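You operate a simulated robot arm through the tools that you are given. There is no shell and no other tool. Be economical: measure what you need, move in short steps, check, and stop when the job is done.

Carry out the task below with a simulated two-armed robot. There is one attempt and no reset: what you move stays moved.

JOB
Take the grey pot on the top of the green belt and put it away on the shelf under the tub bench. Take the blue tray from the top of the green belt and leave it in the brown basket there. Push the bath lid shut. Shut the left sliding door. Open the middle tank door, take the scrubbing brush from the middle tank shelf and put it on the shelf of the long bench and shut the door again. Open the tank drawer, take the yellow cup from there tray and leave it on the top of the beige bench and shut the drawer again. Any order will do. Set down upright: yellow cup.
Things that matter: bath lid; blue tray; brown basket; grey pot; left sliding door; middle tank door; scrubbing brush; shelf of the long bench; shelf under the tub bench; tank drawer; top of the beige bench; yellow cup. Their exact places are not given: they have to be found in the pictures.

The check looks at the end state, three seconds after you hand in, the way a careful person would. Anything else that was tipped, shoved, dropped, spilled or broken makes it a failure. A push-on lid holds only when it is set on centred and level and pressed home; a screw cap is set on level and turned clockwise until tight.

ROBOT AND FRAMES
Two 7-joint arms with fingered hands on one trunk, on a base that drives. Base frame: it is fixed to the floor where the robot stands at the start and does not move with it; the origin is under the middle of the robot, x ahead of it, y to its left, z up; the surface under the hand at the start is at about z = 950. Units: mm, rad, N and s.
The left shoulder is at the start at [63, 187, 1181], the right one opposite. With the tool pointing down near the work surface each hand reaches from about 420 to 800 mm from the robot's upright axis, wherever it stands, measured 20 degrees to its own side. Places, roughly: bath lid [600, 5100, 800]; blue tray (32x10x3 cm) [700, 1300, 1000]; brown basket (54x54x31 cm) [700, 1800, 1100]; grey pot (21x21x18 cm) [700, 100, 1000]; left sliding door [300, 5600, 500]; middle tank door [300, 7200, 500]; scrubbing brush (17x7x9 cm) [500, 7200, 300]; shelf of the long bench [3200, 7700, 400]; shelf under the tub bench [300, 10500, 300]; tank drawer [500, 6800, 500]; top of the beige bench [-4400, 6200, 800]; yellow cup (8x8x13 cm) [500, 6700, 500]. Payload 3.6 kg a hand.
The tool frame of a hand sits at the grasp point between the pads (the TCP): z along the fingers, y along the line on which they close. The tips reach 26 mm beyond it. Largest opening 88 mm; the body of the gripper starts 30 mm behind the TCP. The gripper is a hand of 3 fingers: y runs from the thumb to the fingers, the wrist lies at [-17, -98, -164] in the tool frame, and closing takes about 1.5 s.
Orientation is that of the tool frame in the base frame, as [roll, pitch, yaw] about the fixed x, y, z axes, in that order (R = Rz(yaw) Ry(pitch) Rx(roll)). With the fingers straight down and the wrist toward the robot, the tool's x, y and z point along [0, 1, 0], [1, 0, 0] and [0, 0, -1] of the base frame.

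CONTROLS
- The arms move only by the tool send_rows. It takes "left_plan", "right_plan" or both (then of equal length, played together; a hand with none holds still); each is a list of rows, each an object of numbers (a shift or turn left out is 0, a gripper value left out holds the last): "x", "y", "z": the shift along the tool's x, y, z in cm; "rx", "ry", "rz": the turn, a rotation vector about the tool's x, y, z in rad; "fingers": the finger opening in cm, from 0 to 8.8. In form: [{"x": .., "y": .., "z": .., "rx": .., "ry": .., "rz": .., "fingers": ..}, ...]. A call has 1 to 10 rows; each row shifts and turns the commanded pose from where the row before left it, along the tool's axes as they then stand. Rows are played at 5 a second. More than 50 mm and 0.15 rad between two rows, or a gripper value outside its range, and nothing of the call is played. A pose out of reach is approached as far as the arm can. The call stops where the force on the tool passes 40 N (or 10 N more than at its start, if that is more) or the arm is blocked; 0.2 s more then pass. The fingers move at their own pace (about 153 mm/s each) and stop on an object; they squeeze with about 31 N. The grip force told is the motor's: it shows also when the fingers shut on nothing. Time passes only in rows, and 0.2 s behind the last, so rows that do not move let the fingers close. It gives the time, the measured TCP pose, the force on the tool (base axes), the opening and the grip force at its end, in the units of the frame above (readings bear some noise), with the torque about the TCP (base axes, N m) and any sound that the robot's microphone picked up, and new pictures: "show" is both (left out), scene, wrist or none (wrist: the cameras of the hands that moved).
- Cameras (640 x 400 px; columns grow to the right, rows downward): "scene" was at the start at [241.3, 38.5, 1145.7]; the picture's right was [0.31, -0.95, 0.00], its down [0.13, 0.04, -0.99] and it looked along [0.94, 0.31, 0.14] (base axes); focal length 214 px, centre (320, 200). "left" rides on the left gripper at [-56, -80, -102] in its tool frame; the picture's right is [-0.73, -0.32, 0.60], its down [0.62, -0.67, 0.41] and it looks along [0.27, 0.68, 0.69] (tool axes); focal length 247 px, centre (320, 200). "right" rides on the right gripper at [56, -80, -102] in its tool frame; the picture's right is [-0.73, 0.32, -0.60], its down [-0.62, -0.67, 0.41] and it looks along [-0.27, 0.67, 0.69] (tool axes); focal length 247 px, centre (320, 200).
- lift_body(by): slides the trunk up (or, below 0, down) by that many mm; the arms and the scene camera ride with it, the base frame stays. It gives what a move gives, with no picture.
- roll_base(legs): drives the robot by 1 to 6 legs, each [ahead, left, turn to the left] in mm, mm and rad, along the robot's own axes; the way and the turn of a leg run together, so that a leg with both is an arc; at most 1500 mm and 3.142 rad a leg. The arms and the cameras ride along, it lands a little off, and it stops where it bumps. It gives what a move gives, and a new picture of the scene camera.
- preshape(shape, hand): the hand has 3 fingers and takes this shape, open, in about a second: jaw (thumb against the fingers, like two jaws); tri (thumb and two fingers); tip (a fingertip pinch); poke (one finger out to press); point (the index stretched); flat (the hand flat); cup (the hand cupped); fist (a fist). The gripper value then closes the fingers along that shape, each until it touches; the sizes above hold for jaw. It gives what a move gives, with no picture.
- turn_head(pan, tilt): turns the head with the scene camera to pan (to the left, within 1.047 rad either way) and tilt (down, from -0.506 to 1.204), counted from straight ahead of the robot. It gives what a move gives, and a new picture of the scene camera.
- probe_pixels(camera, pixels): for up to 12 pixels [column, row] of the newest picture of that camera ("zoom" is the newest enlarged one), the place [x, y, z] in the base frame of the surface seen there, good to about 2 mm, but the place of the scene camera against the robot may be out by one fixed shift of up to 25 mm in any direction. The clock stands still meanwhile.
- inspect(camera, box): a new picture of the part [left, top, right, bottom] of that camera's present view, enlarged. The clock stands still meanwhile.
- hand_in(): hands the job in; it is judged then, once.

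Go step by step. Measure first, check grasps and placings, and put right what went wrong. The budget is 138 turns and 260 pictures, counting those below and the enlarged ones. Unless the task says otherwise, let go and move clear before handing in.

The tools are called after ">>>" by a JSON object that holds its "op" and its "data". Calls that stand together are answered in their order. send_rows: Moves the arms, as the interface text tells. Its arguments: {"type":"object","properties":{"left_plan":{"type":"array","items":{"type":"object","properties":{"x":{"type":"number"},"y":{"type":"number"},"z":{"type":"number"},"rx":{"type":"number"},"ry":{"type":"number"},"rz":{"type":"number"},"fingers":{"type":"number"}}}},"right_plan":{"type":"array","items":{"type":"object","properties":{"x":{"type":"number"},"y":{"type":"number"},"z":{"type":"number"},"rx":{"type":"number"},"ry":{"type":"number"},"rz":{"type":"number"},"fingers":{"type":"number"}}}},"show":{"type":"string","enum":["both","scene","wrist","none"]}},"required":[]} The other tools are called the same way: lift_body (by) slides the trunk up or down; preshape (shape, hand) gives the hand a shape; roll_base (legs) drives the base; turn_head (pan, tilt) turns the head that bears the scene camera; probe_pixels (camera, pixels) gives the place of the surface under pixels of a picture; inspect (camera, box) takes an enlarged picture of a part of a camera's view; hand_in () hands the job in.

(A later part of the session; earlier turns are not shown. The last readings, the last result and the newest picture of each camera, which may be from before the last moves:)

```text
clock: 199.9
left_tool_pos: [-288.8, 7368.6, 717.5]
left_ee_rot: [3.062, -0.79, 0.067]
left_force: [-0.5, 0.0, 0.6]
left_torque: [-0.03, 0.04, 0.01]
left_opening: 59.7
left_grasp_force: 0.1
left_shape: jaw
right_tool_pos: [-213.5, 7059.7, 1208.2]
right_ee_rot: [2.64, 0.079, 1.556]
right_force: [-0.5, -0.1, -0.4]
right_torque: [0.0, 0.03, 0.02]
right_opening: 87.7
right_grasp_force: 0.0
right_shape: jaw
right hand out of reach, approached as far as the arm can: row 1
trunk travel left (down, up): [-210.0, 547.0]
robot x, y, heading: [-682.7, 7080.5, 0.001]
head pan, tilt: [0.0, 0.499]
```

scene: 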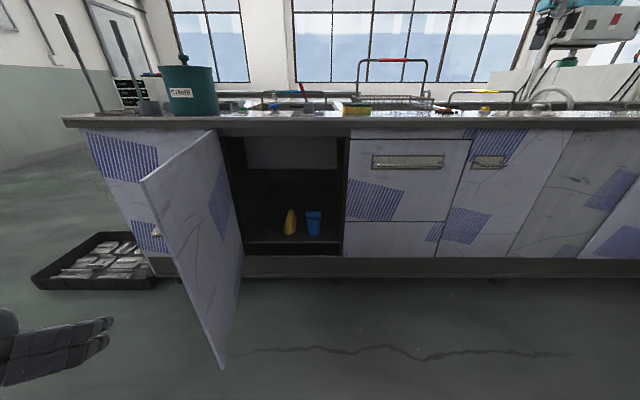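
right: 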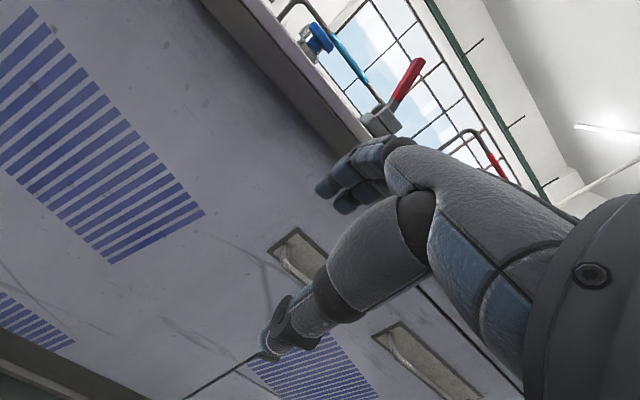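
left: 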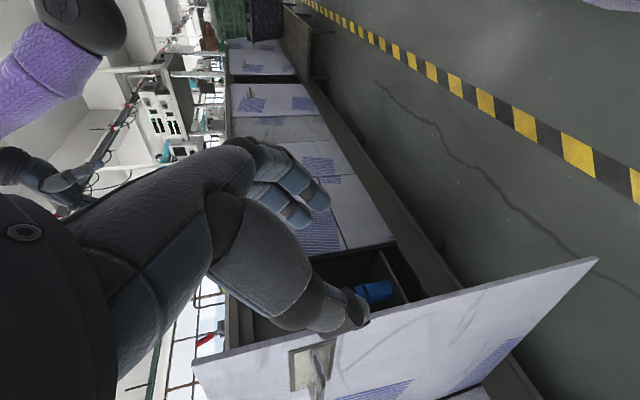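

Tilting freed the right arm. Now lower the trunk, shift right 150 and drive in 480.

>>> {"op": "lift_body", "data": {"by": -205}}

>>> {"op": "roll_base", "data": {"legs": [[0, -150, 0], [480, 0, 0]]}}

>>> {"op": "turn_head", "data": {"pan": 0.4, "tilt": 0.7}}

```text
clock: 202.1
left_tool_pos: [-291.1, 7369.4, 511.5]
left_ee_rot: [3.105, -0.789, 0.032]
left_force: [0.3, -0.4, 0.5]
left_torque: [-0.01, -0.02, 0.02]
left_opening: 59.8
left_grasp_force: 0.0
left_shape: jaw
right_tool_pos: [-214.1, 7059.2, 1002.3]
right_ee_rot: [2.64, 0.081, 1.556]
right_force: [-0.2, 0.3, 0.1]
right_torque: [0.01, 0.01, -0.02]
right_opening: 88.1
right_grasp_force: 0.0
right_shape: jaw
trunk travel left (down, up): [-5.0, 752.0]
robot x, y, heading: [-678.4, 7084.0, -0.004]
head pan, tilt: [0.0, 0.499]
```

```text
clock: 205.1
left_tool_pos: [-47.9, 7207.9, 499.0]
left_ee_rot: [3.065, -0.666, 0.064]
left_force: [0.1, 0.2, -0.2]
left_torque: [-0.03, 0.0, -0.02]
left_opening: 59.8
left_grasp_force: 0.1
left_shape: jaw
right_tool_pos: [74.3, 6910.9, 1005.4]
right_ee_rot: [2.636, 0.08, 1.566]
right_force: [0.5, -0.5, 0.2]
right_torque: [0.05, 0.0, 0.03]
right_opening: 87.9
right_grasp_force: 0.2
right_shape: jaw
trunk travel left (down, up): [-5.0, 752.0]
robot x, y, heading: [-391.1, 6934.1, 0.005]
head pan, tilt: [0.0, 0.499]
stopped in leg 2: the robot was blocked; the commanded pose is now the measured one
```

scene: 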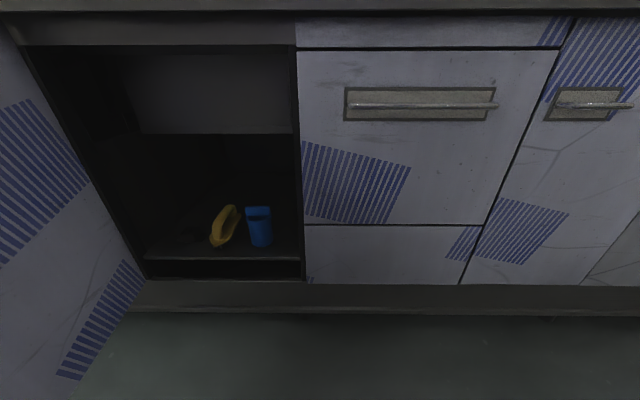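

```text
clock: 206.0
left_tool_pos: [-47.6, 7209.8, 498.3]
left_ee_rot: [3.067, -0.665, 0.064]
left_force: [0.2, 0.2, 0.5]
left_torque: [0.0, -0.03, 0.01]
left_opening: 59.8
left_grasp_force: 0.1
left_shape: jaw
right_tool_pos: [74.3, 6911.6, 1006.8]
right_ee_rot: [2.636, 0.081, 1.565]
right_force: [0.5, 0.5, -0.6]
right_torque: [0.0, 0.01, -0.01]
right_opening: 87.7
right_grasp_force: 0.1
right_shape: jaw
trunk travel left (down, up): [-5.0, 752.0]
robot x, y, heading: [-386.2, 6931.6, 0.009]
head pan, tilt: [0.4, 0.7]
```

scene: 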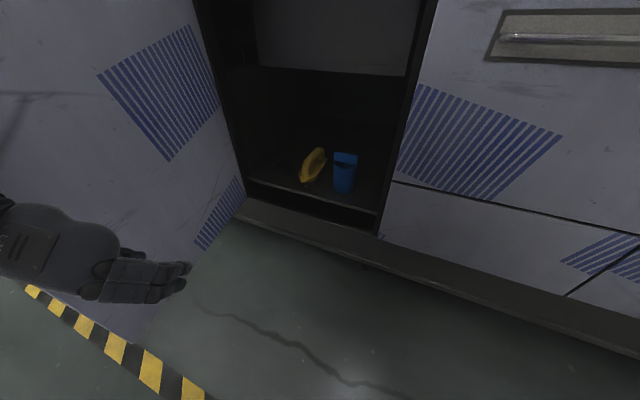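

Blocked—likely the left elbow met the open door's edge. I'll back off, extend the left arm forward first so its elbow tucks in, and then advance.

>>> {"op": "roll_base", "data": {"legs": [[-120, 0, 0]]}}

>>> {"op": "send_rows", "data": {"left_plan": [{"x": 3.15, "z": 2.47, "ry": -0.06}, {"x": 3.0, "z": 2.6, "ry": -0.06}, {"x": 2.85, "z": 2.85}, {"x": 2.85, "z": 2.85}, {"x": 2.85, "z": 2.85}, {"x": 2.85, "z": 2.85}], "show": "scene"}}

```text
clock: 207.2
left_tool_pos: [-162.7, 7208.8, 498.7]
left_ee_rot: [3.07, -0.672, 0.062]
left_force: [-1.2, -0.3, -0.1]
left_torque: [-0.02, 0.01, 0.02]
left_opening: 59.7
left_grasp_force: 0.1
left_shape: jaw
right_tool_pos: [-42.4, 6911.2, 1003.3]
right_ee_rot: [2.638, 0.081, 1.565]
right_force: [-0.5, 0.2, 1.0]
right_torque: [-0.02, 0.02, 0.0]
right_opening: 87.8
right_grasp_force: 0.1
right_shape: jaw
trunk travel left (down, up): [-5.0, 752.0]
robot x, y, heading: [-509.6, 6930.5, 0.008]
head pan, tilt: [0.4, 0.7]
```

scene: 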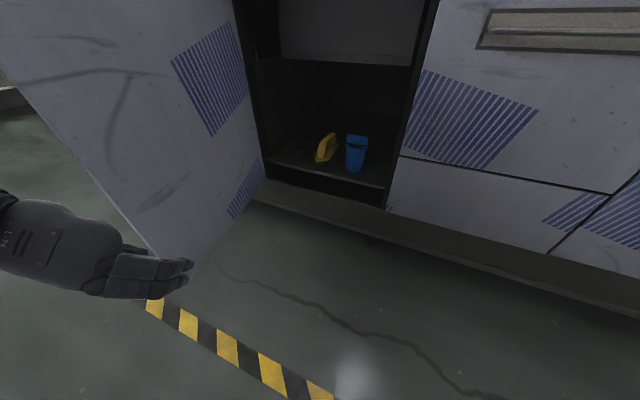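

```text
clock: 208.6
left_tool_pos: [72.8, 7208.8, 455.1]
left_ee_rot: [3.078, -0.56, 0.044]
left_force: [-1.7, 0.7, -0.7]
left_torque: [0.01, 0.03, 0.03]
left_opening: 60.0
left_grasp_force: 0.0
left_shape: jaw
left hand out of reach, approached as far as the arm can: row 2
right_tool_pos: [-36.7, 6910.1, 1002.7]
right_ee_rot: [2.642, 0.082, 1.563]
right_force: [-0.1, 0.6, -0.9]
right_torque: [-0.01, 0.01, -0.05]
right_opening: 87.9
right_grasp_force: 0.1
right_shape: jaw
trunk travel left (down, up): [-5.0, 752.0]
robot x, y, heading: [-507.1, 6928.3, 0.002]
head pan, tilt: [0.4, 0.7]
```

scene: 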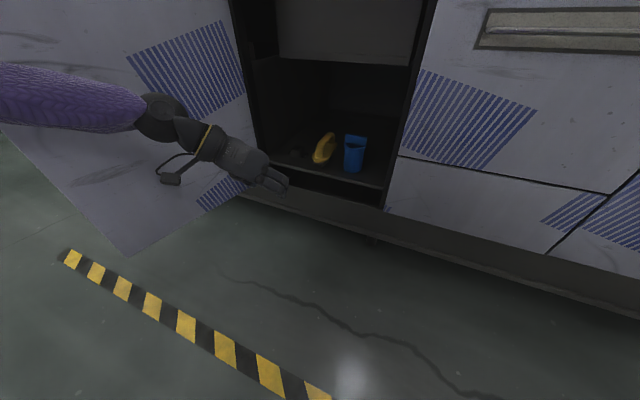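

The arm now runs along inside the door. Drive forward 260 and look.

>>> {"op": "roll_base", "data": {"legs": [[260, 0, 0]]}}

>>> {"op": "turn_head", "data": {"pan": 0.45, "tilt": 0.75}}

```text
clock: 210.7
left_tool_pos: [324.4, 7211.0, 457.4]
left_ee_rot: [3.078, -0.55, 0.054]
left_force: [0.0, 0.0, -0.4]
left_torque: [0.02, 0.02, 0.02]
left_opening: 59.9
left_grasp_force: 0.0
left_shape: jaw
right_tool_pos: [216.3, 6909.9, 1004.0]
right_ee_rot: [2.638, 0.078, 1.564]
right_force: [0.4, 0.4, -0.8]
right_torque: [-0.03, 0.03, 0.02]
right_opening: 88.0
right_grasp_force: 0.0
right_shape: jaw
trunk travel left (down, up): [-5.0, 752.0]
robot x, y, heading: [-250.5, 6931.6, 0.009]
head pan, tilt: [0.4, 0.7]
stopped in leg 1: the robot was blocked; the commanded pose is now the measured one
```

scene: 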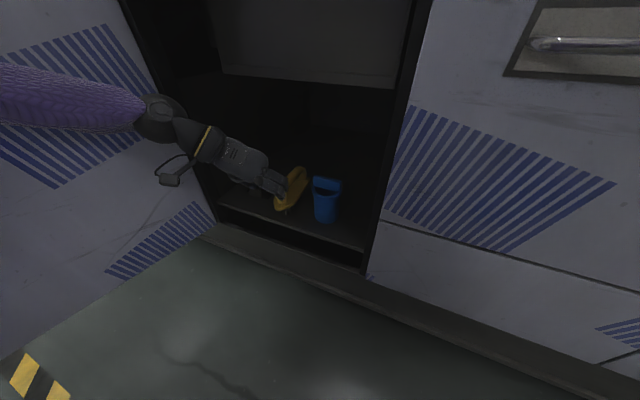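

```text
clock: 211.3
left_tool_pos: [324.2, 7211.7, 457.5]
left_ee_rot: [3.078, -0.55, 0.052]
left_force: [0.4, 0.1, 0.0]
left_torque: [-0.04, -0.01, 0.02]
left_opening: 60.0
left_grasp_force: 0.0
left_shape: jaw
right_tool_pos: [216.2, 6908.6, 1003.7]
right_ee_rot: [2.639, 0.076, 1.566]
right_force: [-0.7, 0.1, -0.1]
right_torque: [0.03, 0.02, -0.01]
right_opening: 87.7
right_grasp_force: 0.2
right_shape: jaw
trunk travel left (down, up): [-5.0, 752.0]
robot x, y, heading: [-247.5, 6929.9, 0.007]
head pan, tilt: [0.45, 0.75]
```

scene: 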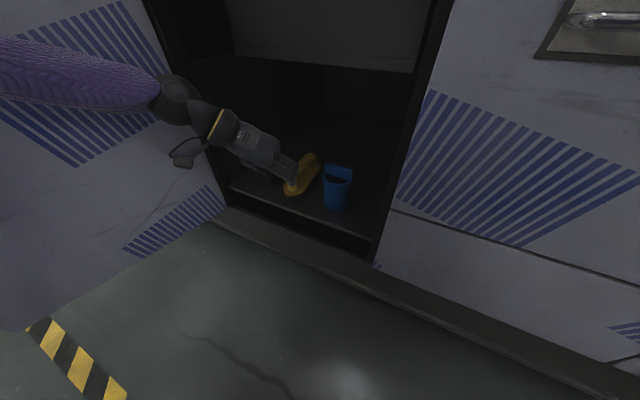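

Nearly in place. Left wrist view to locate the handle precisely.

>>> {"op": "send_rows", "data": {"left_plan": [{}], "show": "wrist"}}

>>> {"op": "probe_pixels", "data": {"camera": "scene", "pixels": [[313, 158], [305, 165], [295, 185], [300, 190], [318, 170], [288, 193]]}}

```text
clock: 211.7
left_tool_pos: [322.9, 7210.3, 456.1]
left_ee_rot: [3.08, -0.549, 0.052]
left_force: [0.3, 0.4, 0.0]
left_torque: [-0.02, -0.02, 0.02]
left_opening: 60.0
left_grasp_force: 0.1
left_shape: jaw
right_tool_pos: [216.1, 6910.3, 1004.9]
right_ee_rot: [2.637, 0.076, 1.565]
right_force: [0.2, 1.0, -0.1]
right_torque: [0.0, 0.0, 0.01]
right_opening: 88.1
right_grasp_force: 0.0
right_shape: jaw
trunk travel left (down, up): [-5.0, 752.0]
robot x, y, heading: [-251.8, 6931.4, 0.009]
head pan, tilt: [0.45, 0.75]
```

left: 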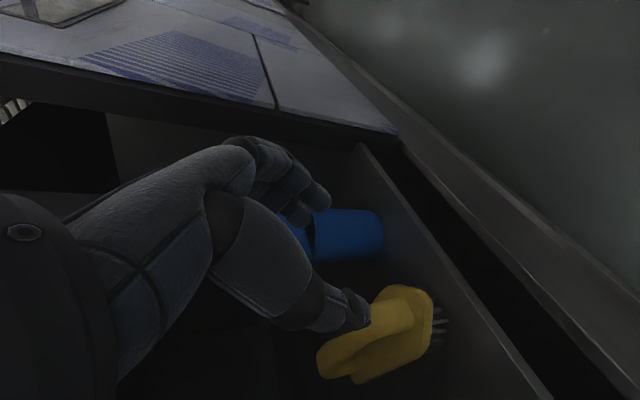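

```text
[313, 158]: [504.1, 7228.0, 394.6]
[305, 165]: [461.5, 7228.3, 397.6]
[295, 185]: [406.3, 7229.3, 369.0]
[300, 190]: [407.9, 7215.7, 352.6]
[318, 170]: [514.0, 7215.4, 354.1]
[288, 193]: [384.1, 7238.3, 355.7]
```

>>> {"op": "probe_pixels", "data": {"camera": "left", "pixels": [[330, 355], [350, 340], [380, 315], [400, 312], [405, 295], [425, 330], [360, 375], [340, 365], [390, 335], [415, 300]]}}

>>> {"op": "inspect", "data": {"camera": "left", "box": [290, 260, 470, 400]}}

```text
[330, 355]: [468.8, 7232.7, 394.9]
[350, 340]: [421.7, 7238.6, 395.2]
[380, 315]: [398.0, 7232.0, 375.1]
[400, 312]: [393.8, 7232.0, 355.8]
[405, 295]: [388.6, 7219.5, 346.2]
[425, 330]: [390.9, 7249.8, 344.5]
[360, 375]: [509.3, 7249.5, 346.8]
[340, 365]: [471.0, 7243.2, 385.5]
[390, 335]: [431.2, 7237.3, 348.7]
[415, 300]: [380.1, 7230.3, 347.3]
```

```text
2.86 times, centred on (380, 330) of left
```

zoom: 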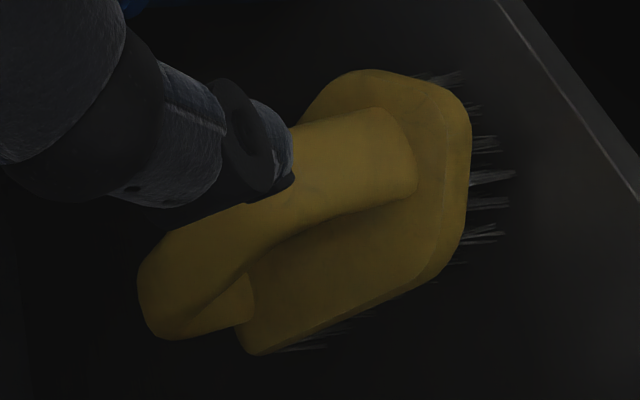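

Handle (wrist view): x 415–500, centre y≈7231, top z≈396. Moving over it, then down.

>>> {"op": "send_rows", "data": {"left_plan": [{"x": 3.33, "z": 2.03, "y": -0.5}, {"x": 3.33, "z": 2.03, "y": -0.5}, {"x": 3.33, "z": 2.03, "y": -0.5}], "show": "both"}}

```text
clock: 212.5
left_tool_pos: [441.5, 7231.4, 452.8]
left_ee_rot: [3.075, -0.549, 0.055]
left_force: [0.4, -0.3, 0.1]
left_torque: [-0.01, 0.03, 0.01]
left_opening: 60.0
left_grasp_force: 0.1
left_shape: jaw
right_tool_pos: [217.8, 6912.8, 1004.5]
right_ee_rot: [2.638, 0.082, 1.564]
right_force: [-0.2, 0.4, -0.3]
right_torque: [0.02, -0.01, 0.0]
right_opening: 87.9
right_grasp_force: 0.1
right_shape: jaw
trunk travel left (down, up): [-5.0, 752.0]
robot x, y, heading: [-248.7, 6934.1, 0.012]
head pan, tilt: [0.45, 0.75]
```

scene: 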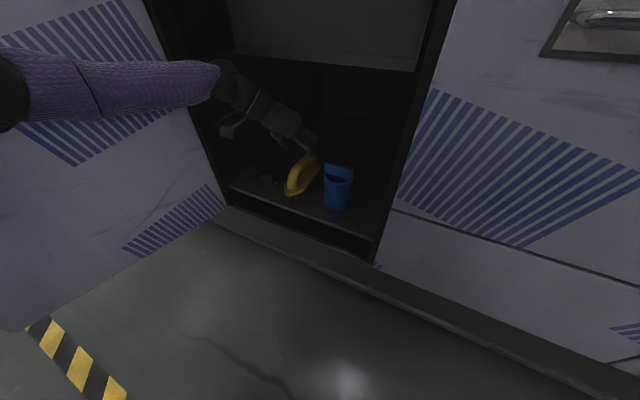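
left: 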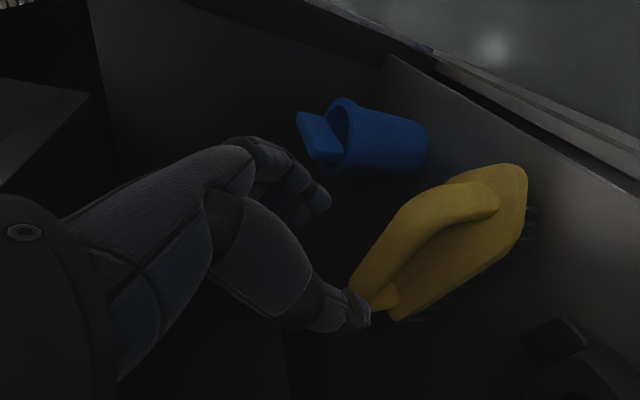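

>>> {"op": "probe_pixels", "data": {"camera": "left", "pixels": [[365, 265], [385, 235], [410, 212], [440, 200], [475, 195], [380, 285], [350, 312], [320, 200], [400, 225]]}}

```text
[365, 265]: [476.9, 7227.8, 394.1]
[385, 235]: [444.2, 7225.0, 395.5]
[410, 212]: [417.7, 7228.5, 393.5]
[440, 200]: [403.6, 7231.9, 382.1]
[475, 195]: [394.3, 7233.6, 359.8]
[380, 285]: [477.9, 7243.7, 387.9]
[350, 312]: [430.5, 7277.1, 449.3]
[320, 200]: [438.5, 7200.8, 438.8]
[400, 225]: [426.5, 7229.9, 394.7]
```

Handle is centred between thumb and finger. Down 65 mm and close.

>>> {"op": "send_rows", "data": {"left_plan": [{"x": -1.15, "z": 1.85}, {"x": -1.15, "z": 1.85}, {"x": -1.15, "z": 1.85}, {"fingers": 0}, {}, {}, {}, {}, {}, {}], "show": "both"}}

```text
clock: 214.7
left_tool_pos: [441.0, 7226.1, 387.3]
left_ee_rot: [3.073, -0.547, 0.056]
left_force: [-0.8, 0.0, -0.8]
left_torque: [-0.02, -0.04, 0.02]
left_opening: 14.5
left_grasp_force: 30.9
left_shape: jaw
right_tool_pos: [218.4, 6911.4, 1003.0]
right_ee_rot: [2.639, 0.083, 1.564]
right_force: [0.0, -0.2, -0.7]
right_torque: [0.0, -0.03, 0.0]
right_opening: 87.8
right_grasp_force: 0.0
right_shape: jaw
trunk travel left (down, up): [-5.0, 752.0]
robot x, y, heading: [-252.5, 6929.1, 0.008]
head pan, tilt: [0.45, 0.75]
```

scene: 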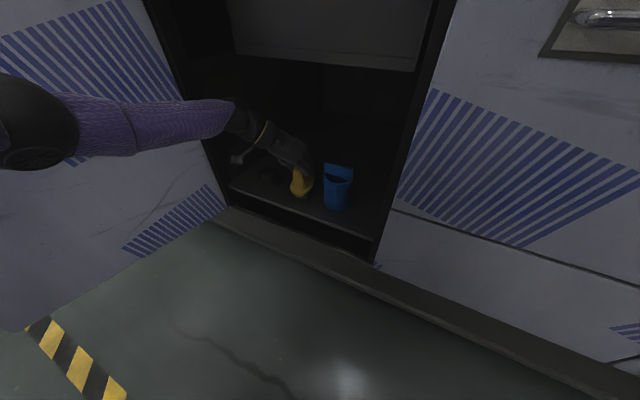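
left: 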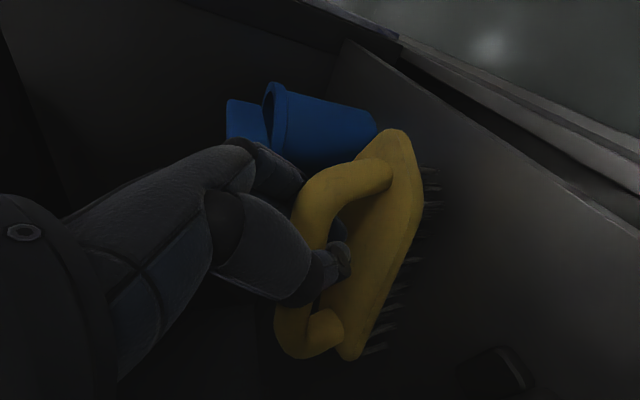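

Gripped at 14.5 mm. Lift 65 mm and check.

>>> {"op": "send_rows", "data": {"left_plan": [{"x": 1.15, "z": -1.85}, {"x": 1.15, "z": -1.85}, {"x": 1.15, "z": -1.85}, {}], "show": "wrist"}}

>>> {"op": "roll_base", "data": {"legs": [[-500, 0, 0]]}}

```text
clock: 215.7
left_tool_pos: [441.9, 7229.5, 453.2]
left_ee_rot: [3.076, -0.546, 0.053]
left_force: [-0.1, 0.9, -0.8]
left_torque: [-0.02, 0.05, 0.03]
left_opening: 14.1
left_grasp_force: 30.9
left_shape: jaw
right_tool_pos: [218.1, 6912.4, 1004.0]
right_ee_rot: [2.639, 0.082, 1.563]
right_force: [0.4, -0.5, 0.3]
right_torque: [-0.02, -0.03, -0.02]
right_opening: 87.7
right_grasp_force: 0.1
right_shape: jaw
trunk travel left (down, up): [-5.0, 752.0]
robot x, y, heading: [-250.6, 6928.4, 0.005]
head pan, tilt: [0.45, 0.75]
```

left: 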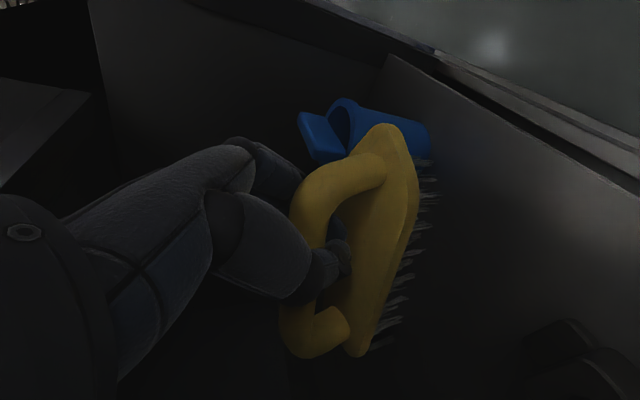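

```text
clock: 218.6
left_tool_pos: [-53.1, 7222.4, 454.4]
left_ee_rot: [3.074, -0.547, 0.045]
left_force: [0.1, -0.5, -1.3]
left_torque: [0.04, 0.05, 0.01]
left_opening: 14.5
left_grasp_force: 30.5
left_shape: jaw
right_tool_pos: [-279.2, 6907.6, 1003.5]
right_ee_rot: [2.638, 0.081, 1.558]
right_force: [-0.1, 0.1, -0.1]
right_torque: [0.02, 0.01, -0.01]
right_opening: 88.1
right_grasp_force: 0.1
right_shape: jaw
trunk travel left (down, up): [-5.0, 752.0]
robot x, y, heading: [-748.9, 6926.6, 0.006]
head pan, tilt: [0.45, 0.75]
```

scene: 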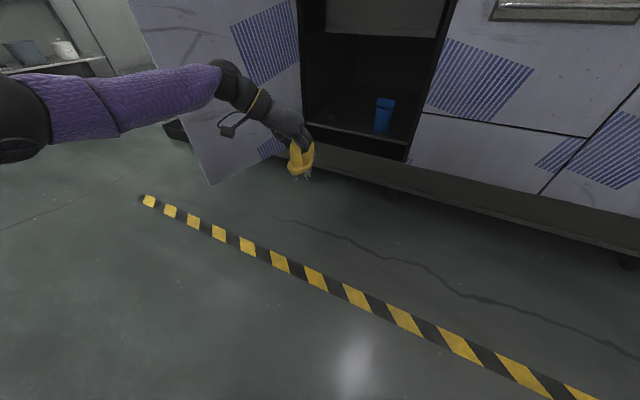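

Brush secured. To shut the door I'll go around to its outer side and push it with the right hand. First lower the right hand to door height.

>>> {"op": "roll_base", "data": {"legs": [[-200, 0, 0], [0, 640, 0]]}}

>>> {"op": "send_rows", "data": {"right_plan": [{"z": 4, "y": -2.0}, {"z": 4, "y": -2.0}, {"z": 4, "y": -2.0}, {"z": 4, "y": -2.0}, {"z": 4, "y": -2.0}, {"z": 4, "y": -2.0}, {"z": 4, "y": -2.0}, {"fingers": 0}], "show": "both"}}

```text
clock: 223.4
left_tool_pos: [-260.3, 7872.2, 453.8]
left_ee_rot: [3.075, -0.546, 0.055]
left_force: [-0.5, 0.2, -1.9]
left_torque: [0.0, 0.01, 0.0]
left_opening: 14.2
left_grasp_force: 31.3
left_shape: jaw
right_tool_pos: [-483.8, 7555.2, 1004.5]
right_ee_rot: [2.638, 0.081, 1.569]
right_force: [0.3, -0.4, 0.0]
right_torque: [-0.02, 0.01, 0.01]
right_opening: 88.1
right_grasp_force: 0.2
right_shape: jaw
trunk travel left (down, up): [-5.0, 752.0]
robot x, y, heading: [-952.5, 7579.0, 0.009]
head pan, tilt: [0.45, 0.75]
```

scene: 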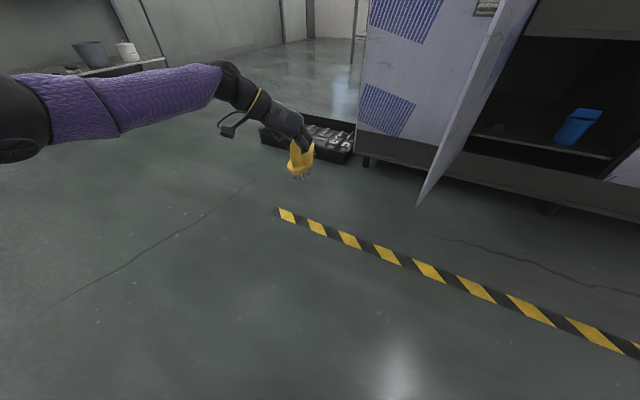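

```text
clock: 225.2
left_tool_pos: [-260.5, 7871.5, 453.5]
left_ee_rot: [3.073, -0.547, 0.054]
left_force: [0.2, 0.6, -1.0]
left_torque: [0.01, 0.0, -0.01]
left_opening: 14.3
left_grasp_force: 31.0
left_shape: jaw
right_tool_pos: [-447.2, 7534.1, 700.8]
right_ee_rot: [2.613, 0.047, 1.504]
right_force: [0.4, -0.5, 0.5]
right_torque: [0.01, 0.01, -0.01]
right_opening: 0.0
right_grasp_force: 2.4
right_shape: jaw
right hand out of reach, approached as far as the arm can: row 5, 6
trunk travel left (down, up): [-5.0, 752.0]
robot x, y, heading: [-947.4, 7573.2, 0.007]
head pan, tilt: [0.45, 0.75]
```

scene: 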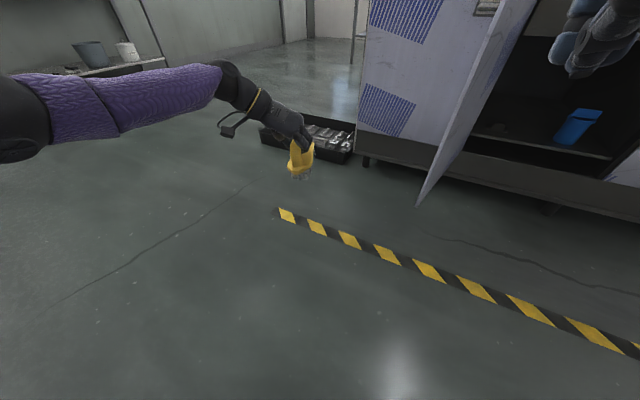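
right: 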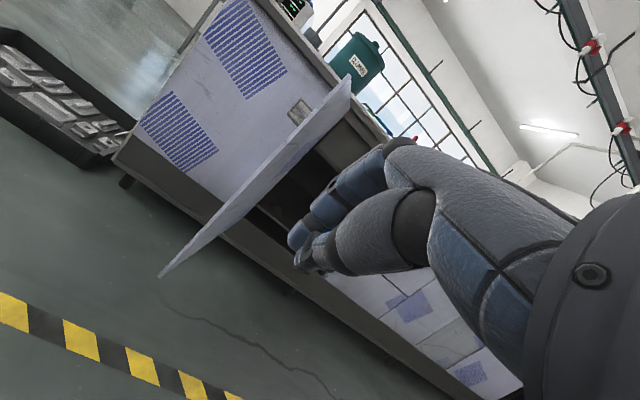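

Right hand is at z 701, closed. Locating the door's edge in the wrist view.

>>> {"op": "probe_pixels", "data": {"camera": "right", "pixels": [[345, 95], [165, 272], [250, 180], [300, 112], [240, 195]]}}

>>> {"op": "probe_pixels", "data": {"camera": "scene", "pixels": [[420, 195], [460, 130], [330, 145], [480, 60]]}}

```text
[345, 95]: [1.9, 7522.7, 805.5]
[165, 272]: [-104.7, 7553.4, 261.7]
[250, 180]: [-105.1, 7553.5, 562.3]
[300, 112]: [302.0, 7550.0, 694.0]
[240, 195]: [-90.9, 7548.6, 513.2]
```

```text
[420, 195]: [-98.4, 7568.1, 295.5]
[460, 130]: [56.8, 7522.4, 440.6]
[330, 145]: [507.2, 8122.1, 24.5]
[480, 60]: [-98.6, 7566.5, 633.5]
```

The door now stands slightly past 90° (edge at (−105, 7553)). I'll bring the closed hand to its outer side and sweep it along the closing arc with the base.

>>> {"op": "roll_base", "data": {"legs": [[0, 90, 0], [412, 0, 0], [0, -119, 0], [28, -196, 0], [73, -111, 0], [107, -80, 0]]}}

>>> {"op": "turn_head", "data": {"pan": -0.1, "tilt": 0.75}}

```text
clock: 229.3
left_tool_pos: [148.8, 7866.9, 455.9]
left_ee_rot: [3.07, -0.551, 0.057]
left_force: [-1.1, -0.2, -0.9]
left_torque: [0.02, 0.0, -0.01]
left_opening: 14.2
left_grasp_force: 30.3
left_shape: jaw
right_tool_pos: [-39.2, 7529.1, 699.6]
right_ee_rot: [2.611, 0.053, 1.504]
right_force: [-3.9, 9.3, -1.9]
right_torque: [0.05, 0.01, 0.07]
right_opening: 0.0
right_grasp_force: 30.4
right_shape: jaw
trunk travel left (down, up): [-5.0, 752.0]
robot x, y, heading: [-541.5, 7570.6, 0.007]
head pan, tilt: [0.45, 0.75]
stopped in leg 3: the robot was blocked; the commanded pose is now the measured one
```

scene: 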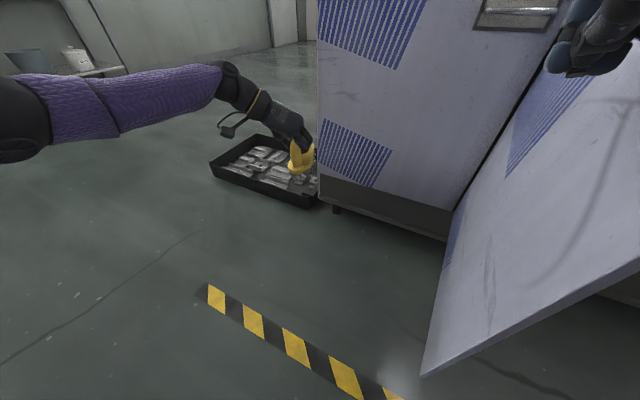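

```text
clock: 230.2
left_tool_pos: [148.9, 7866.9, 456.7]
left_ee_rot: [3.072, -0.553, 0.057]
left_force: [0.5, 0.1, -0.8]
left_torque: [0.03, 0.03, -0.03]
left_opening: 14.3
left_grasp_force: 31.1
left_shape: jaw
right_tool_pos: [-39.1, 7529.4, 700.2]
right_ee_rot: [2.61, 0.052, 1.502]
right_force: [-3.8, 12.8, -1.3]
right_torque: [0.03, 0.03, 0.08]
right_opening: 0.2
right_grasp_force: 30.8
right_shape: jaw
trunk travel left (down, up): [-5.0, 752.0]
robot x, y, heading: [-538.1, 7569.3, 0.009]
head pan, tilt: [-0.099, 0.75]
```

scene: 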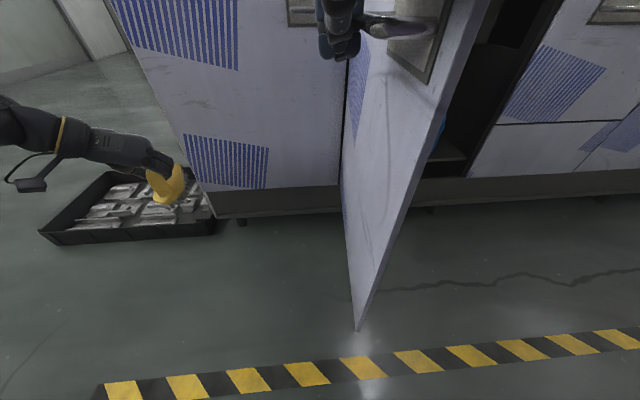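

The hand is pressing on the handle side and the door has started to move; the base stops at some contact force. I'll push on with shorter legs.

>>> {"op": "roll_base", "data": {"legs": [[5, -80, 0], [15, -80, 0], [40, -80, 0]]}}

```text
clock: 230.9
left_tool_pos: [147.8, 7861.9, 455.9]
left_ee_rot: [3.072, -0.549, 0.058]
left_force: [0.2, -0.4, -1.0]
left_torque: [0.0, 0.0, 0.01]
left_opening: 14.3
left_grasp_force: 31.0
left_shape: jaw
right_tool_pos: [-39.3, 7524.9, 700.2]
right_ee_rot: [2.613, 0.049, 1.507]
right_force: [-3.1, 6.9, -0.6]
right_torque: [0.0, 0.02, -0.02]
right_opening: 0.0
right_grasp_force: 30.7
right_shape: jaw
trunk travel left (down, up): [-5.0, 752.0]
robot x, y, heading: [-541.5, 7562.5, 0.008]
head pan, tilt: [-0.099, 0.75]
stopped in leg 1: the robot was blocked; the commanded pose is now the measured one
```

scene: 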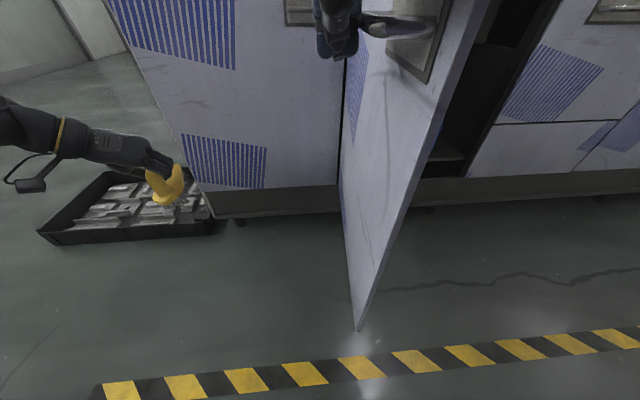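

The base gives up on light contact, so I'll sweep with the arm instead.

>>> {"op": "send_rows", "data": {"right_plan": [{"x": -4, "y": 0.2}, {"x": -4, "y": 0.4}, {"x": -4, "y": 0.6}, {"x": -4, "y": 0.9, "z": 0.4}, {"x": -4, "y": 1.3, "z": 0.7}, {"x": -4, "y": 1.7, "z": 1.0}, {"x": -3.5, "y": 2.2, "z": 1.2}, {"x": -3, "y": 2.6, "z": 1.4}], "show": "scene"}}

```text
clock: 232.8
left_tool_pos: [151.3, 7861.8, 454.1]
left_ee_rot: [3.074, -0.547, 0.057]
left_force: [0.1, 0.7, -2.0]
left_torque: [0.03, 0.02, 0.01]
left_opening: 13.1
left_grasp_force: 30.9
left_shape: jaw
right_tool_pos: [119.2, 7266.5, 695.3]
right_ee_rot: [2.615, 0.051, 1.504]
right_force: [-0.2, -0.2, 0.4]
right_torque: [-0.01, -0.01, 0.0]
right_opening: 0.0
right_grasp_force: 31.1
right_shape: jaw
right hand out of reach, approached as far as the arm can: row 1, 2, 3, 4, 5
trunk travel left (down, up): [-5.0, 752.0]
robot x, y, heading: [-539.3, 7562.2, 0.004]
head pan, tilt: [-0.099, 0.75]
```

scene: 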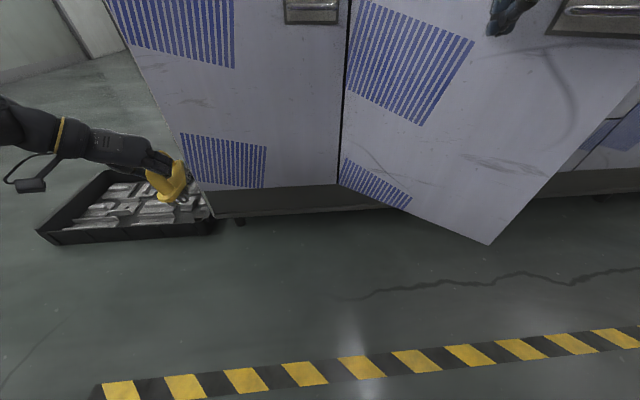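

Door is two-thirds shut. Shift right to push near its free edge, then press it closed with the arm.

>>> {"op": "roll_base", "data": {"legs": [[-130, 0, 0], [0, -170, 0]]}}

>>> {"op": "send_rows", "data": {"right_plan": [{"y": 3.8, "z": 2}, {"y": 3.8, "z": 2}, {"y": 3.8, "z": 2}, {"y": 3.8, "z": 2}, {"y": 3.8, "z": 2}, {"y": 3.8, "z": 2}, {"y": 3.8, "z": 2}], "show": "scene"}}

```text
clock: 235.1
left_tool_pos: [21.1, 7690.1, 453.9]
left_ee_rot: [3.075, -0.547, 0.056]
left_force: [-0.1, 0.3, -2.3]
left_torque: [0.02, 0.02, -0.01]
left_opening: 13.1
left_grasp_force: 31.1
left_shape: jaw
right_tool_pos: [-11.1, 7096.4, 695.9]
right_ee_rot: [2.615, 0.048, 1.506]
right_force: [0.2, -0.2, 0.2]
right_torque: [-0.02, 0.01, 0.02]
right_opening: 0.0
right_grasp_force: 31.3
right_shape: jaw
trunk travel left (down, up): [-5.0, 752.0]
robot x, y, heading: [-669.2, 7391.8, 0.009]
head pan, tilt: [-0.099, 0.75]
```

scene: 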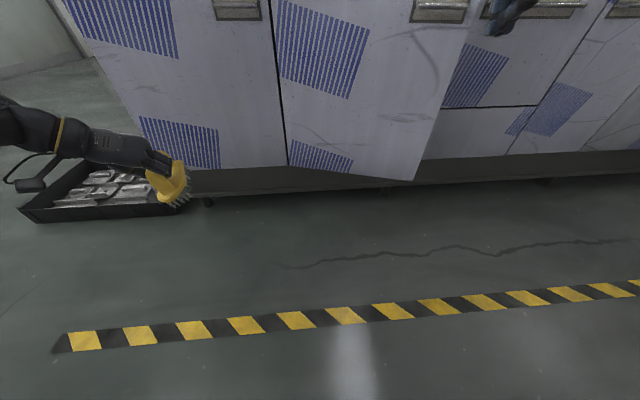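

```text
clock: 236.7
left_tool_pos: [19.5, 7690.6, 457.5]
left_ee_rot: [3.073, -0.553, 0.058]
left_force: [-0.3, 0.7, -0.1]
left_torque: [0.04, 0.03, 0.02]
left_opening: 13.1
left_grasp_force: 30.6
left_shape: jaw
right_tool_pos: [287.7, 7082.9, 720.5]
right_ee_rot: [2.594, 0.043, 1.512]
right_force: [-17.0, 5.8, 12.6]
right_torque: [0.2, 0.13, 0.22]
right_opening: 0.1
right_grasp_force: 30.5
right_shape: jaw
trunk travel left (down, up): [-5.0, 752.0]
robot x, y, heading: [-675.2, 7392.3, 0.009]
head pan, tilt: [-0.099, 0.75]
```

scene: 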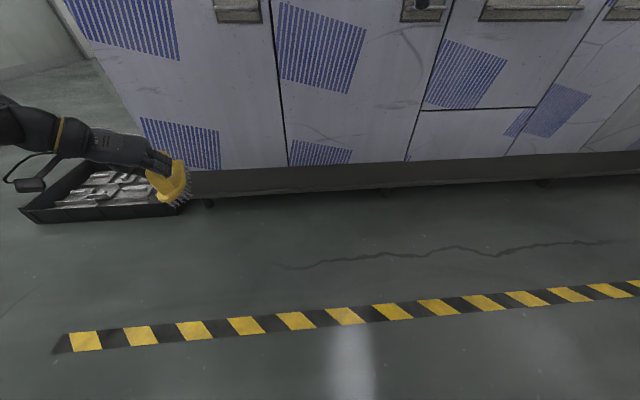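

The door looks flush. I'll press a touch more, retreat, and check flushness.

>>> {"op": "send_rows", "data": {"right_plan": [{"y": 1.3, "z": 0.7}, {}, {"y": -3.8, "z": -2}, {"y": -3.8, "z": -2}, {"y": -3.8, "z": -2}, {"y": -3.8, "z": -2}], "show": "none"}}

>>> {"op": "turn_head", "data": {"pan": -0.2, "tilt": 0.6}}

>>> {"op": "probe_pixels", "data": {"camera": "scene", "pixels": [[300, 150], [340, 150], [380, 150], [420, 150], [440, 150], [460, 150], [500, 150], [520, 150]]}}

```text
clock: 237.0
left_tool_pos: [20.0, 7689.6, 455.6]
left_ee_rot: [3.075, -0.552, 0.054]
left_force: [0.2, 0.3, -1.5]
left_torque: [0.01, 0.01, 0.03]
left_opening: 13.0
left_grasp_force: 31.2
left_shape: jaw
right_tool_pos: [289.3, 7084.5, 723.1]
right_ee_rot: [2.592, 0.041, 1.513]
right_force: [-26.7, 3.3, 13.7]
right_torque: [0.13, 0.34, 0.17]
right_opening: 0.0
right_grasp_force: 31.2
right_shape: jaw
right hand out of reach, approached as far as the arm can: row 1
trunk travel left (down, up): [-5.0, 752.0]
robot x, y, heading: [-663.5, 7392.8, 0.012]
head pan, tilt: [-0.099, 0.75]
stopped in row 1 (right hand): the force on the tool passed its limit at 56 N (the readings are from after the stop); the commanded pose is now the measured one
```

```text
clock: 237.7
left_tool_pos: [19.7, 7690.7, 457.2]
left_ee_rot: [3.073, -0.553, 0.055]
left_force: [-0.6, 0.1, -1.4]
left_torque: [0.04, 0.01, 0.0]
left_opening: 12.9
left_grasp_force: 31.5
left_shape: jaw
right_tool_pos: [288.2, 7082.9, 723.7]
right_ee_rot: [2.591, 0.041, 1.512]
right_force: [-26.4, 1.3, 22.5]
right_torque: [0.2, 0.24, 0.13]
right_opening: 0.0
right_grasp_force: 31.0
right_shape: jaw
trunk travel left (down, up): [-5.0, 752.0]
robot x, y, heading: [-669.0, 7390.5, 0.004]
head pan, tilt: [-0.201, 0.6]
```

scene: 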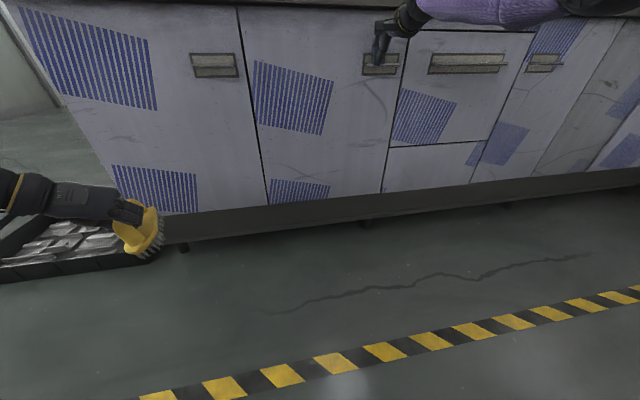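

```text
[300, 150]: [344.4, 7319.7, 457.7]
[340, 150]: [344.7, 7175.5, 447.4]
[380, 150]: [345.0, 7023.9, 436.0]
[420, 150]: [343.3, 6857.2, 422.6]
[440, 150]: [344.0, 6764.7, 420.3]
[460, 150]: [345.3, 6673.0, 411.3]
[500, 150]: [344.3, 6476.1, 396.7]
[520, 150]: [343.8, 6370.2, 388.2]
```

The door is flush (x 345 across the joint). Retract the right hand, then travel around the tank's left end toward the long bench.

>>> {"op": "send_rows", "data": {"right_plan": [{"y": -2, "z": -1}, {"y": -3.8, "z": -2}, {"y": -3.8, "z": -2}, {"y": -3.8, "z": -2}, {"y": -3.8, "z": -2}, {"y": -3.8, "z": -2}], "show": "none"}}

>>> {"op": "roll_base", "data": {"legs": [[-150, 0, 0], [0, 1500, 0], [0, 300, 0]]}}

>>> {"op": "turn_head", "data": {"pan": -0.2, "tilt": 0.15}}

```text
clock: 239.1
left_tool_pos: [20.1, 7690.4, 453.1]
left_ee_rot: [3.074, -0.547, 0.057]
left_force: [0.0, -0.6, -1.4]
left_torque: [0.01, 0.02, 0.02]
left_opening: 12.9
left_grasp_force: 31.1
left_shape: jaw
right_tool_pos: [54.2, 7095.3, 700.8]
right_ee_rot: [2.604, 0.042, 1.512]
right_force: [0.7, 0.0, -0.6]
right_torque: [0.0, -0.02, 0.01]
right_opening: 0.0
right_grasp_force: 30.5
right_shape: jaw
trunk travel left (down, up): [-5.0, 752.0]
robot x, y, heading: [-669.9, 7390.6, 0.008]
head pan, tilt: [-0.201, 0.6]
```

```text
clock: 249.1
left_tool_pos: [-139.7, 9489.4, 454.6]
left_ee_rot: [3.073, -0.546, 0.054]
left_force: [-0.5, 0.6, -1.9]
left_torque: [0.01, 0.03, 0.01]
left_opening: 13.1
left_grasp_force: 30.5
left_shape: jaw
right_tool_pos: [-107.4, 8896.4, 701.4]
right_ee_rot: [2.602, 0.042, 1.509]
right_force: [-0.3, -0.7, -0.2]
right_torque: [-0.01, 0.04, 0.02]
right_opening: 0.3
right_grasp_force: 31.0
right_shape: jaw
trunk travel left (down, up): [-5.0, 752.0]
robot x, y, heading: [-828.1, 9193.9, 0.003]
head pan, tilt: [-0.201, 0.6]
```

scene: 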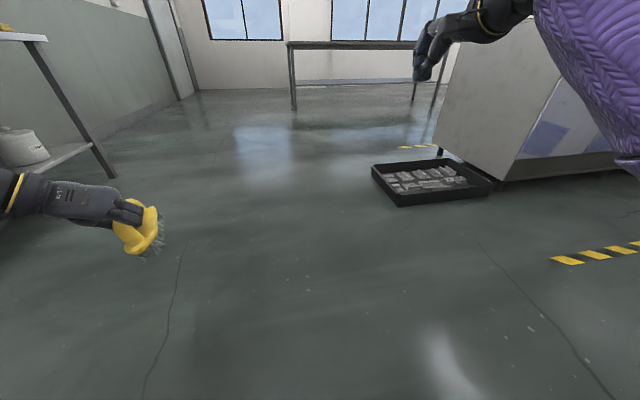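

```text
clock: 250.0
left_tool_pos: [-139.2, 9490.2, 453.2]
left_ee_rot: [3.074, -0.548, 0.052]
left_force: [-0.1, -0.1, -1.0]
left_torque: [0.04, 0.03, 0.01]
left_opening: 12.9
left_grasp_force: 30.6
left_shape: jaw
right_tool_pos: [-106.5, 8896.8, 702.8]
right_ee_rot: [2.604, 0.042, 1.508]
right_force: [0.2, -0.4, -0.2]
right_torque: [-0.01, -0.02, -0.02]
right_opening: 0.0
right_grasp_force: 30.4
right_shape: jaw
trunk travel left (down, up): [-5.0, 752.0]
robot x, y, heading: [-830.8, 9193.2, 0.009]
head pan, tilt: [-0.201, 0.15]
```

scene: 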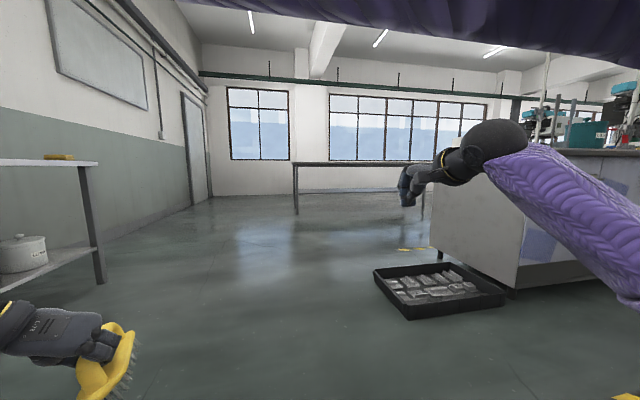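

The long bench is visible at (293–430, 163–215). Measuring it.

>>> {"op": "probe_pixels", "data": {"camera": "scene", "pixels": [[297, 205], [296, 167], [350, 164], [350, 191], [325, 191], [390, 191], [420, 205], [400, 165], [310, 195], [425, 212]]}}

>>> {"op": "inspect", "data": {"camera": "scene", "box": [270, 140, 450, 240]}}

```text
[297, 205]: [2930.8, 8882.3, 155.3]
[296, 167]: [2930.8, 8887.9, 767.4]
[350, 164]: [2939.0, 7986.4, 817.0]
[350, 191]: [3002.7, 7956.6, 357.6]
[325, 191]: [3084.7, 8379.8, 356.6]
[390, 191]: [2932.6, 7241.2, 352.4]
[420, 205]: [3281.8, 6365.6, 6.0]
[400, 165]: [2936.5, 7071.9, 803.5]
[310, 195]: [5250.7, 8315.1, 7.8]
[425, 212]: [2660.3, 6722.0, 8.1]
```

```text
3.56 times, centred on (360, 190) of scene
```

zoom: 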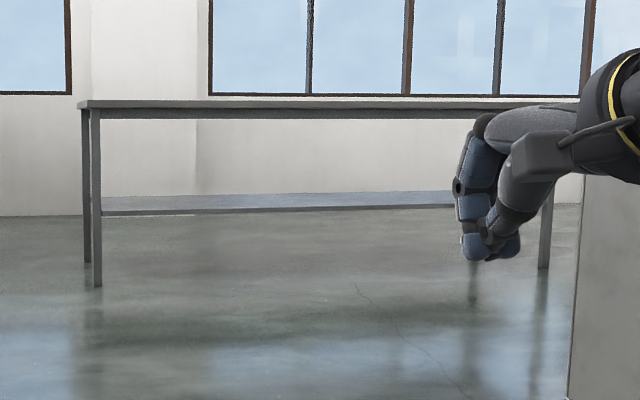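

Bench front x 2931, y ~6700–8880, shelf z ≈ 350, empty, top underside well above. I'll retract the right hand, drive over and square up, with the brush a bit above shelf height.

>>> {"op": "send_rows", "data": {"right_plan": [{"y": -3.8, "z": -2}, {"y": -3.8, "z": -2}, {"y": -3.8, "z": -2}, {"y": -3.8, "z": -2}, {"y": -3.8, "z": -2}, {"y": -3.8, "z": -2}], "show": "none"}}

>>> {"op": "roll_base", "data": {"legs": [[1500, 0, 0], [1400, 0, 0], [0, -990, 0]]}}

>>> {"op": "turn_head", "data": {"pan": 0.4, "tilt": 0.55}}

```text
clock: 251.4
left_tool_pos: [-139.5, 9491.7, 454.2]
left_ee_rot: [3.072, -0.547, 0.054]
left_force: [0.3, 0.5, -1.3]
left_torque: [-0.01, 0.0, -0.01]
left_opening: 12.9
left_grasp_force: 31.6
left_shape: jaw
right_tool_pos: [-261.5, 8883.4, 639.7]
right_ee_rot: [2.6, 0.042, 1.509]
right_force: [0.5, 0.0, 0.3]
right_torque: [-0.03, 0.0, 0.0]
right_opening: 0.0
right_grasp_force: 31.2
right_shape: jaw
right hand out of reach, approached as far as the arm can: row 4, 5, 6
trunk travel left (down, up): [-5.0, 752.0]
robot x, y, heading: [-827.5, 9193.4, 0.003]
head pan, tilt: [-0.201, 0.15]
```

```text
clock: 270.2
left_tool_pos: [2765.4, 8503.4, 452.6]
left_ee_rot: [3.074, -0.547, 0.046]
left_force: [0.4, 0.2, -0.6]
left_torque: [0.01, 0.0, 0.02]
left_opening: 12.9
left_grasp_force: 31.1
left_shape: jaw
right_tool_pos: [2641.0, 7896.4, 638.3]
right_ee_rot: [2.603, 0.043, 1.504]
right_force: [-0.2, 0.0, -0.4]
right_torque: [-0.01, 0.0, 0.0]
right_opening: 0.0
right_grasp_force: 30.9
right_shape: jaw
trunk travel left (down, up): [-5.0, 752.0]
robot x, y, heading: [2073.7, 8209.4, 0.007]
head pan, tilt: [-0.201, 0.15]
```

scene: 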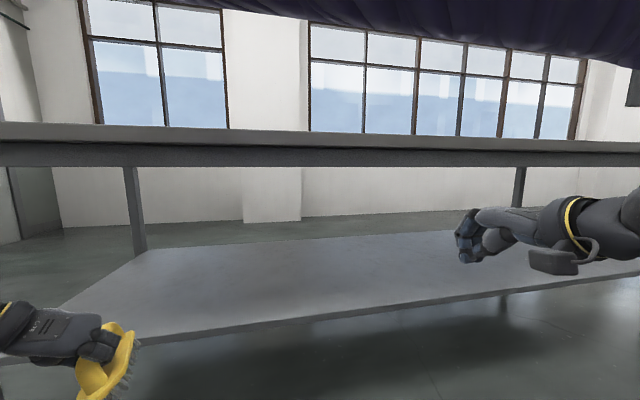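

```text
clock: 271.2
left_tool_pos: [2765.8, 8503.4, 453.5]
left_ee_rot: [3.072, -0.547, 0.049]
left_force: [-0.4, -0.3, -2.0]
left_torque: [0.04, 0.02, 0.0]
left_opening: 12.9
left_grasp_force: 30.8
left_shape: jaw
right_tool_pos: [2641.6, 7898.0, 639.2]
right_ee_rot: [2.603, 0.043, 1.505]
right_force: [0.5, -0.1, 0.1]
right_torque: [0.02, 0.04, -0.01]
right_opening: 0.0
right_grasp_force: 31.1
right_shape: jaw
trunk travel left (down, up): [-5.0, 752.0]
robot x, y, heading: [2074.7, 8208.6, 0.004]
head pan, tilt: [0.4, 0.55]
```

scene: 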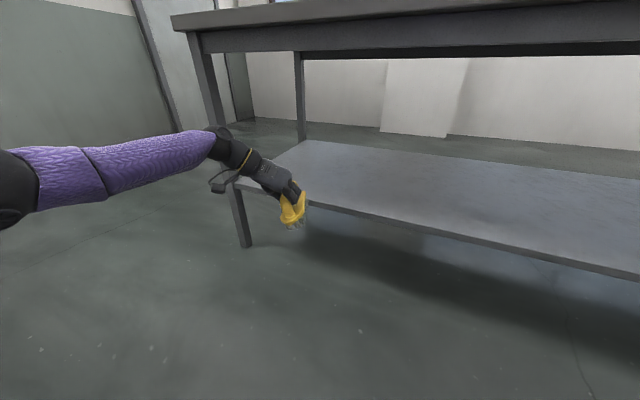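

>>> {"op": "probe_pixels", "data": {"camera": "scene", "pixels": [[330, 200], [360, 190], [310, 206], [290, 225], [300, 220], [284, 215], [303, 195], [239, 215], [330, 207], [320, 45]]}}

>>> {"op": "send_rows", "data": {"left_plan": [{}], "show": "wrist"}}

```text
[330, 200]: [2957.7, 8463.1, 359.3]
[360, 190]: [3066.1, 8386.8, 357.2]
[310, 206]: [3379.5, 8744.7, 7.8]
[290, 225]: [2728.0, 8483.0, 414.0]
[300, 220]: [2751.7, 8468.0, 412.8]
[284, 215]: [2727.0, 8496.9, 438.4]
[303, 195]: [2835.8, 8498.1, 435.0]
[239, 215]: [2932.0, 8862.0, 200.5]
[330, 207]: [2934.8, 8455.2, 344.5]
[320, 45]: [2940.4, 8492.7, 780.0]
```

```text
clock: 271.6
left_tool_pos: [2765.7, 8503.7, 453.0]
left_ee_rot: [3.076, -0.547, 0.045]
left_force: [-0.1, 0.2, -1.0]
left_torque: [0.01, 0.03, -0.03]
left_opening: 12.8
left_grasp_force: 31.1
left_shape: jaw
right_tool_pos: [2642.4, 7898.6, 639.6]
right_ee_rot: [2.603, 0.042, 1.503]
right_force: [-0.3, -0.5, 0.3]
right_torque: [0.0, -0.01, -0.01]
right_opening: 0.0
right_grasp_force: 31.4
right_shape: jaw
trunk travel left (down, up): [-5.0, 752.0]
robot x, y, heading: [2071.1, 8208.8, -0.004]
head pan, tilt: [0.4, 0.55]
```

left: 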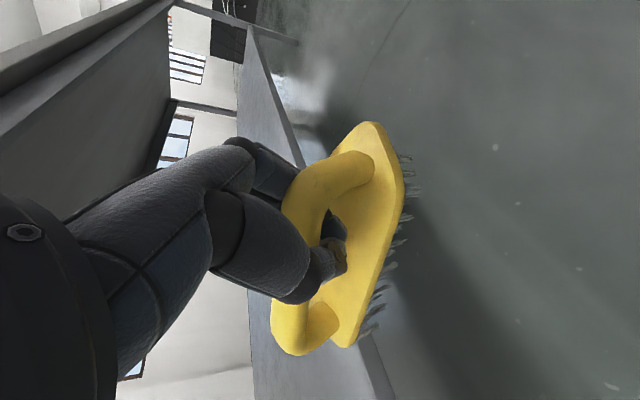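

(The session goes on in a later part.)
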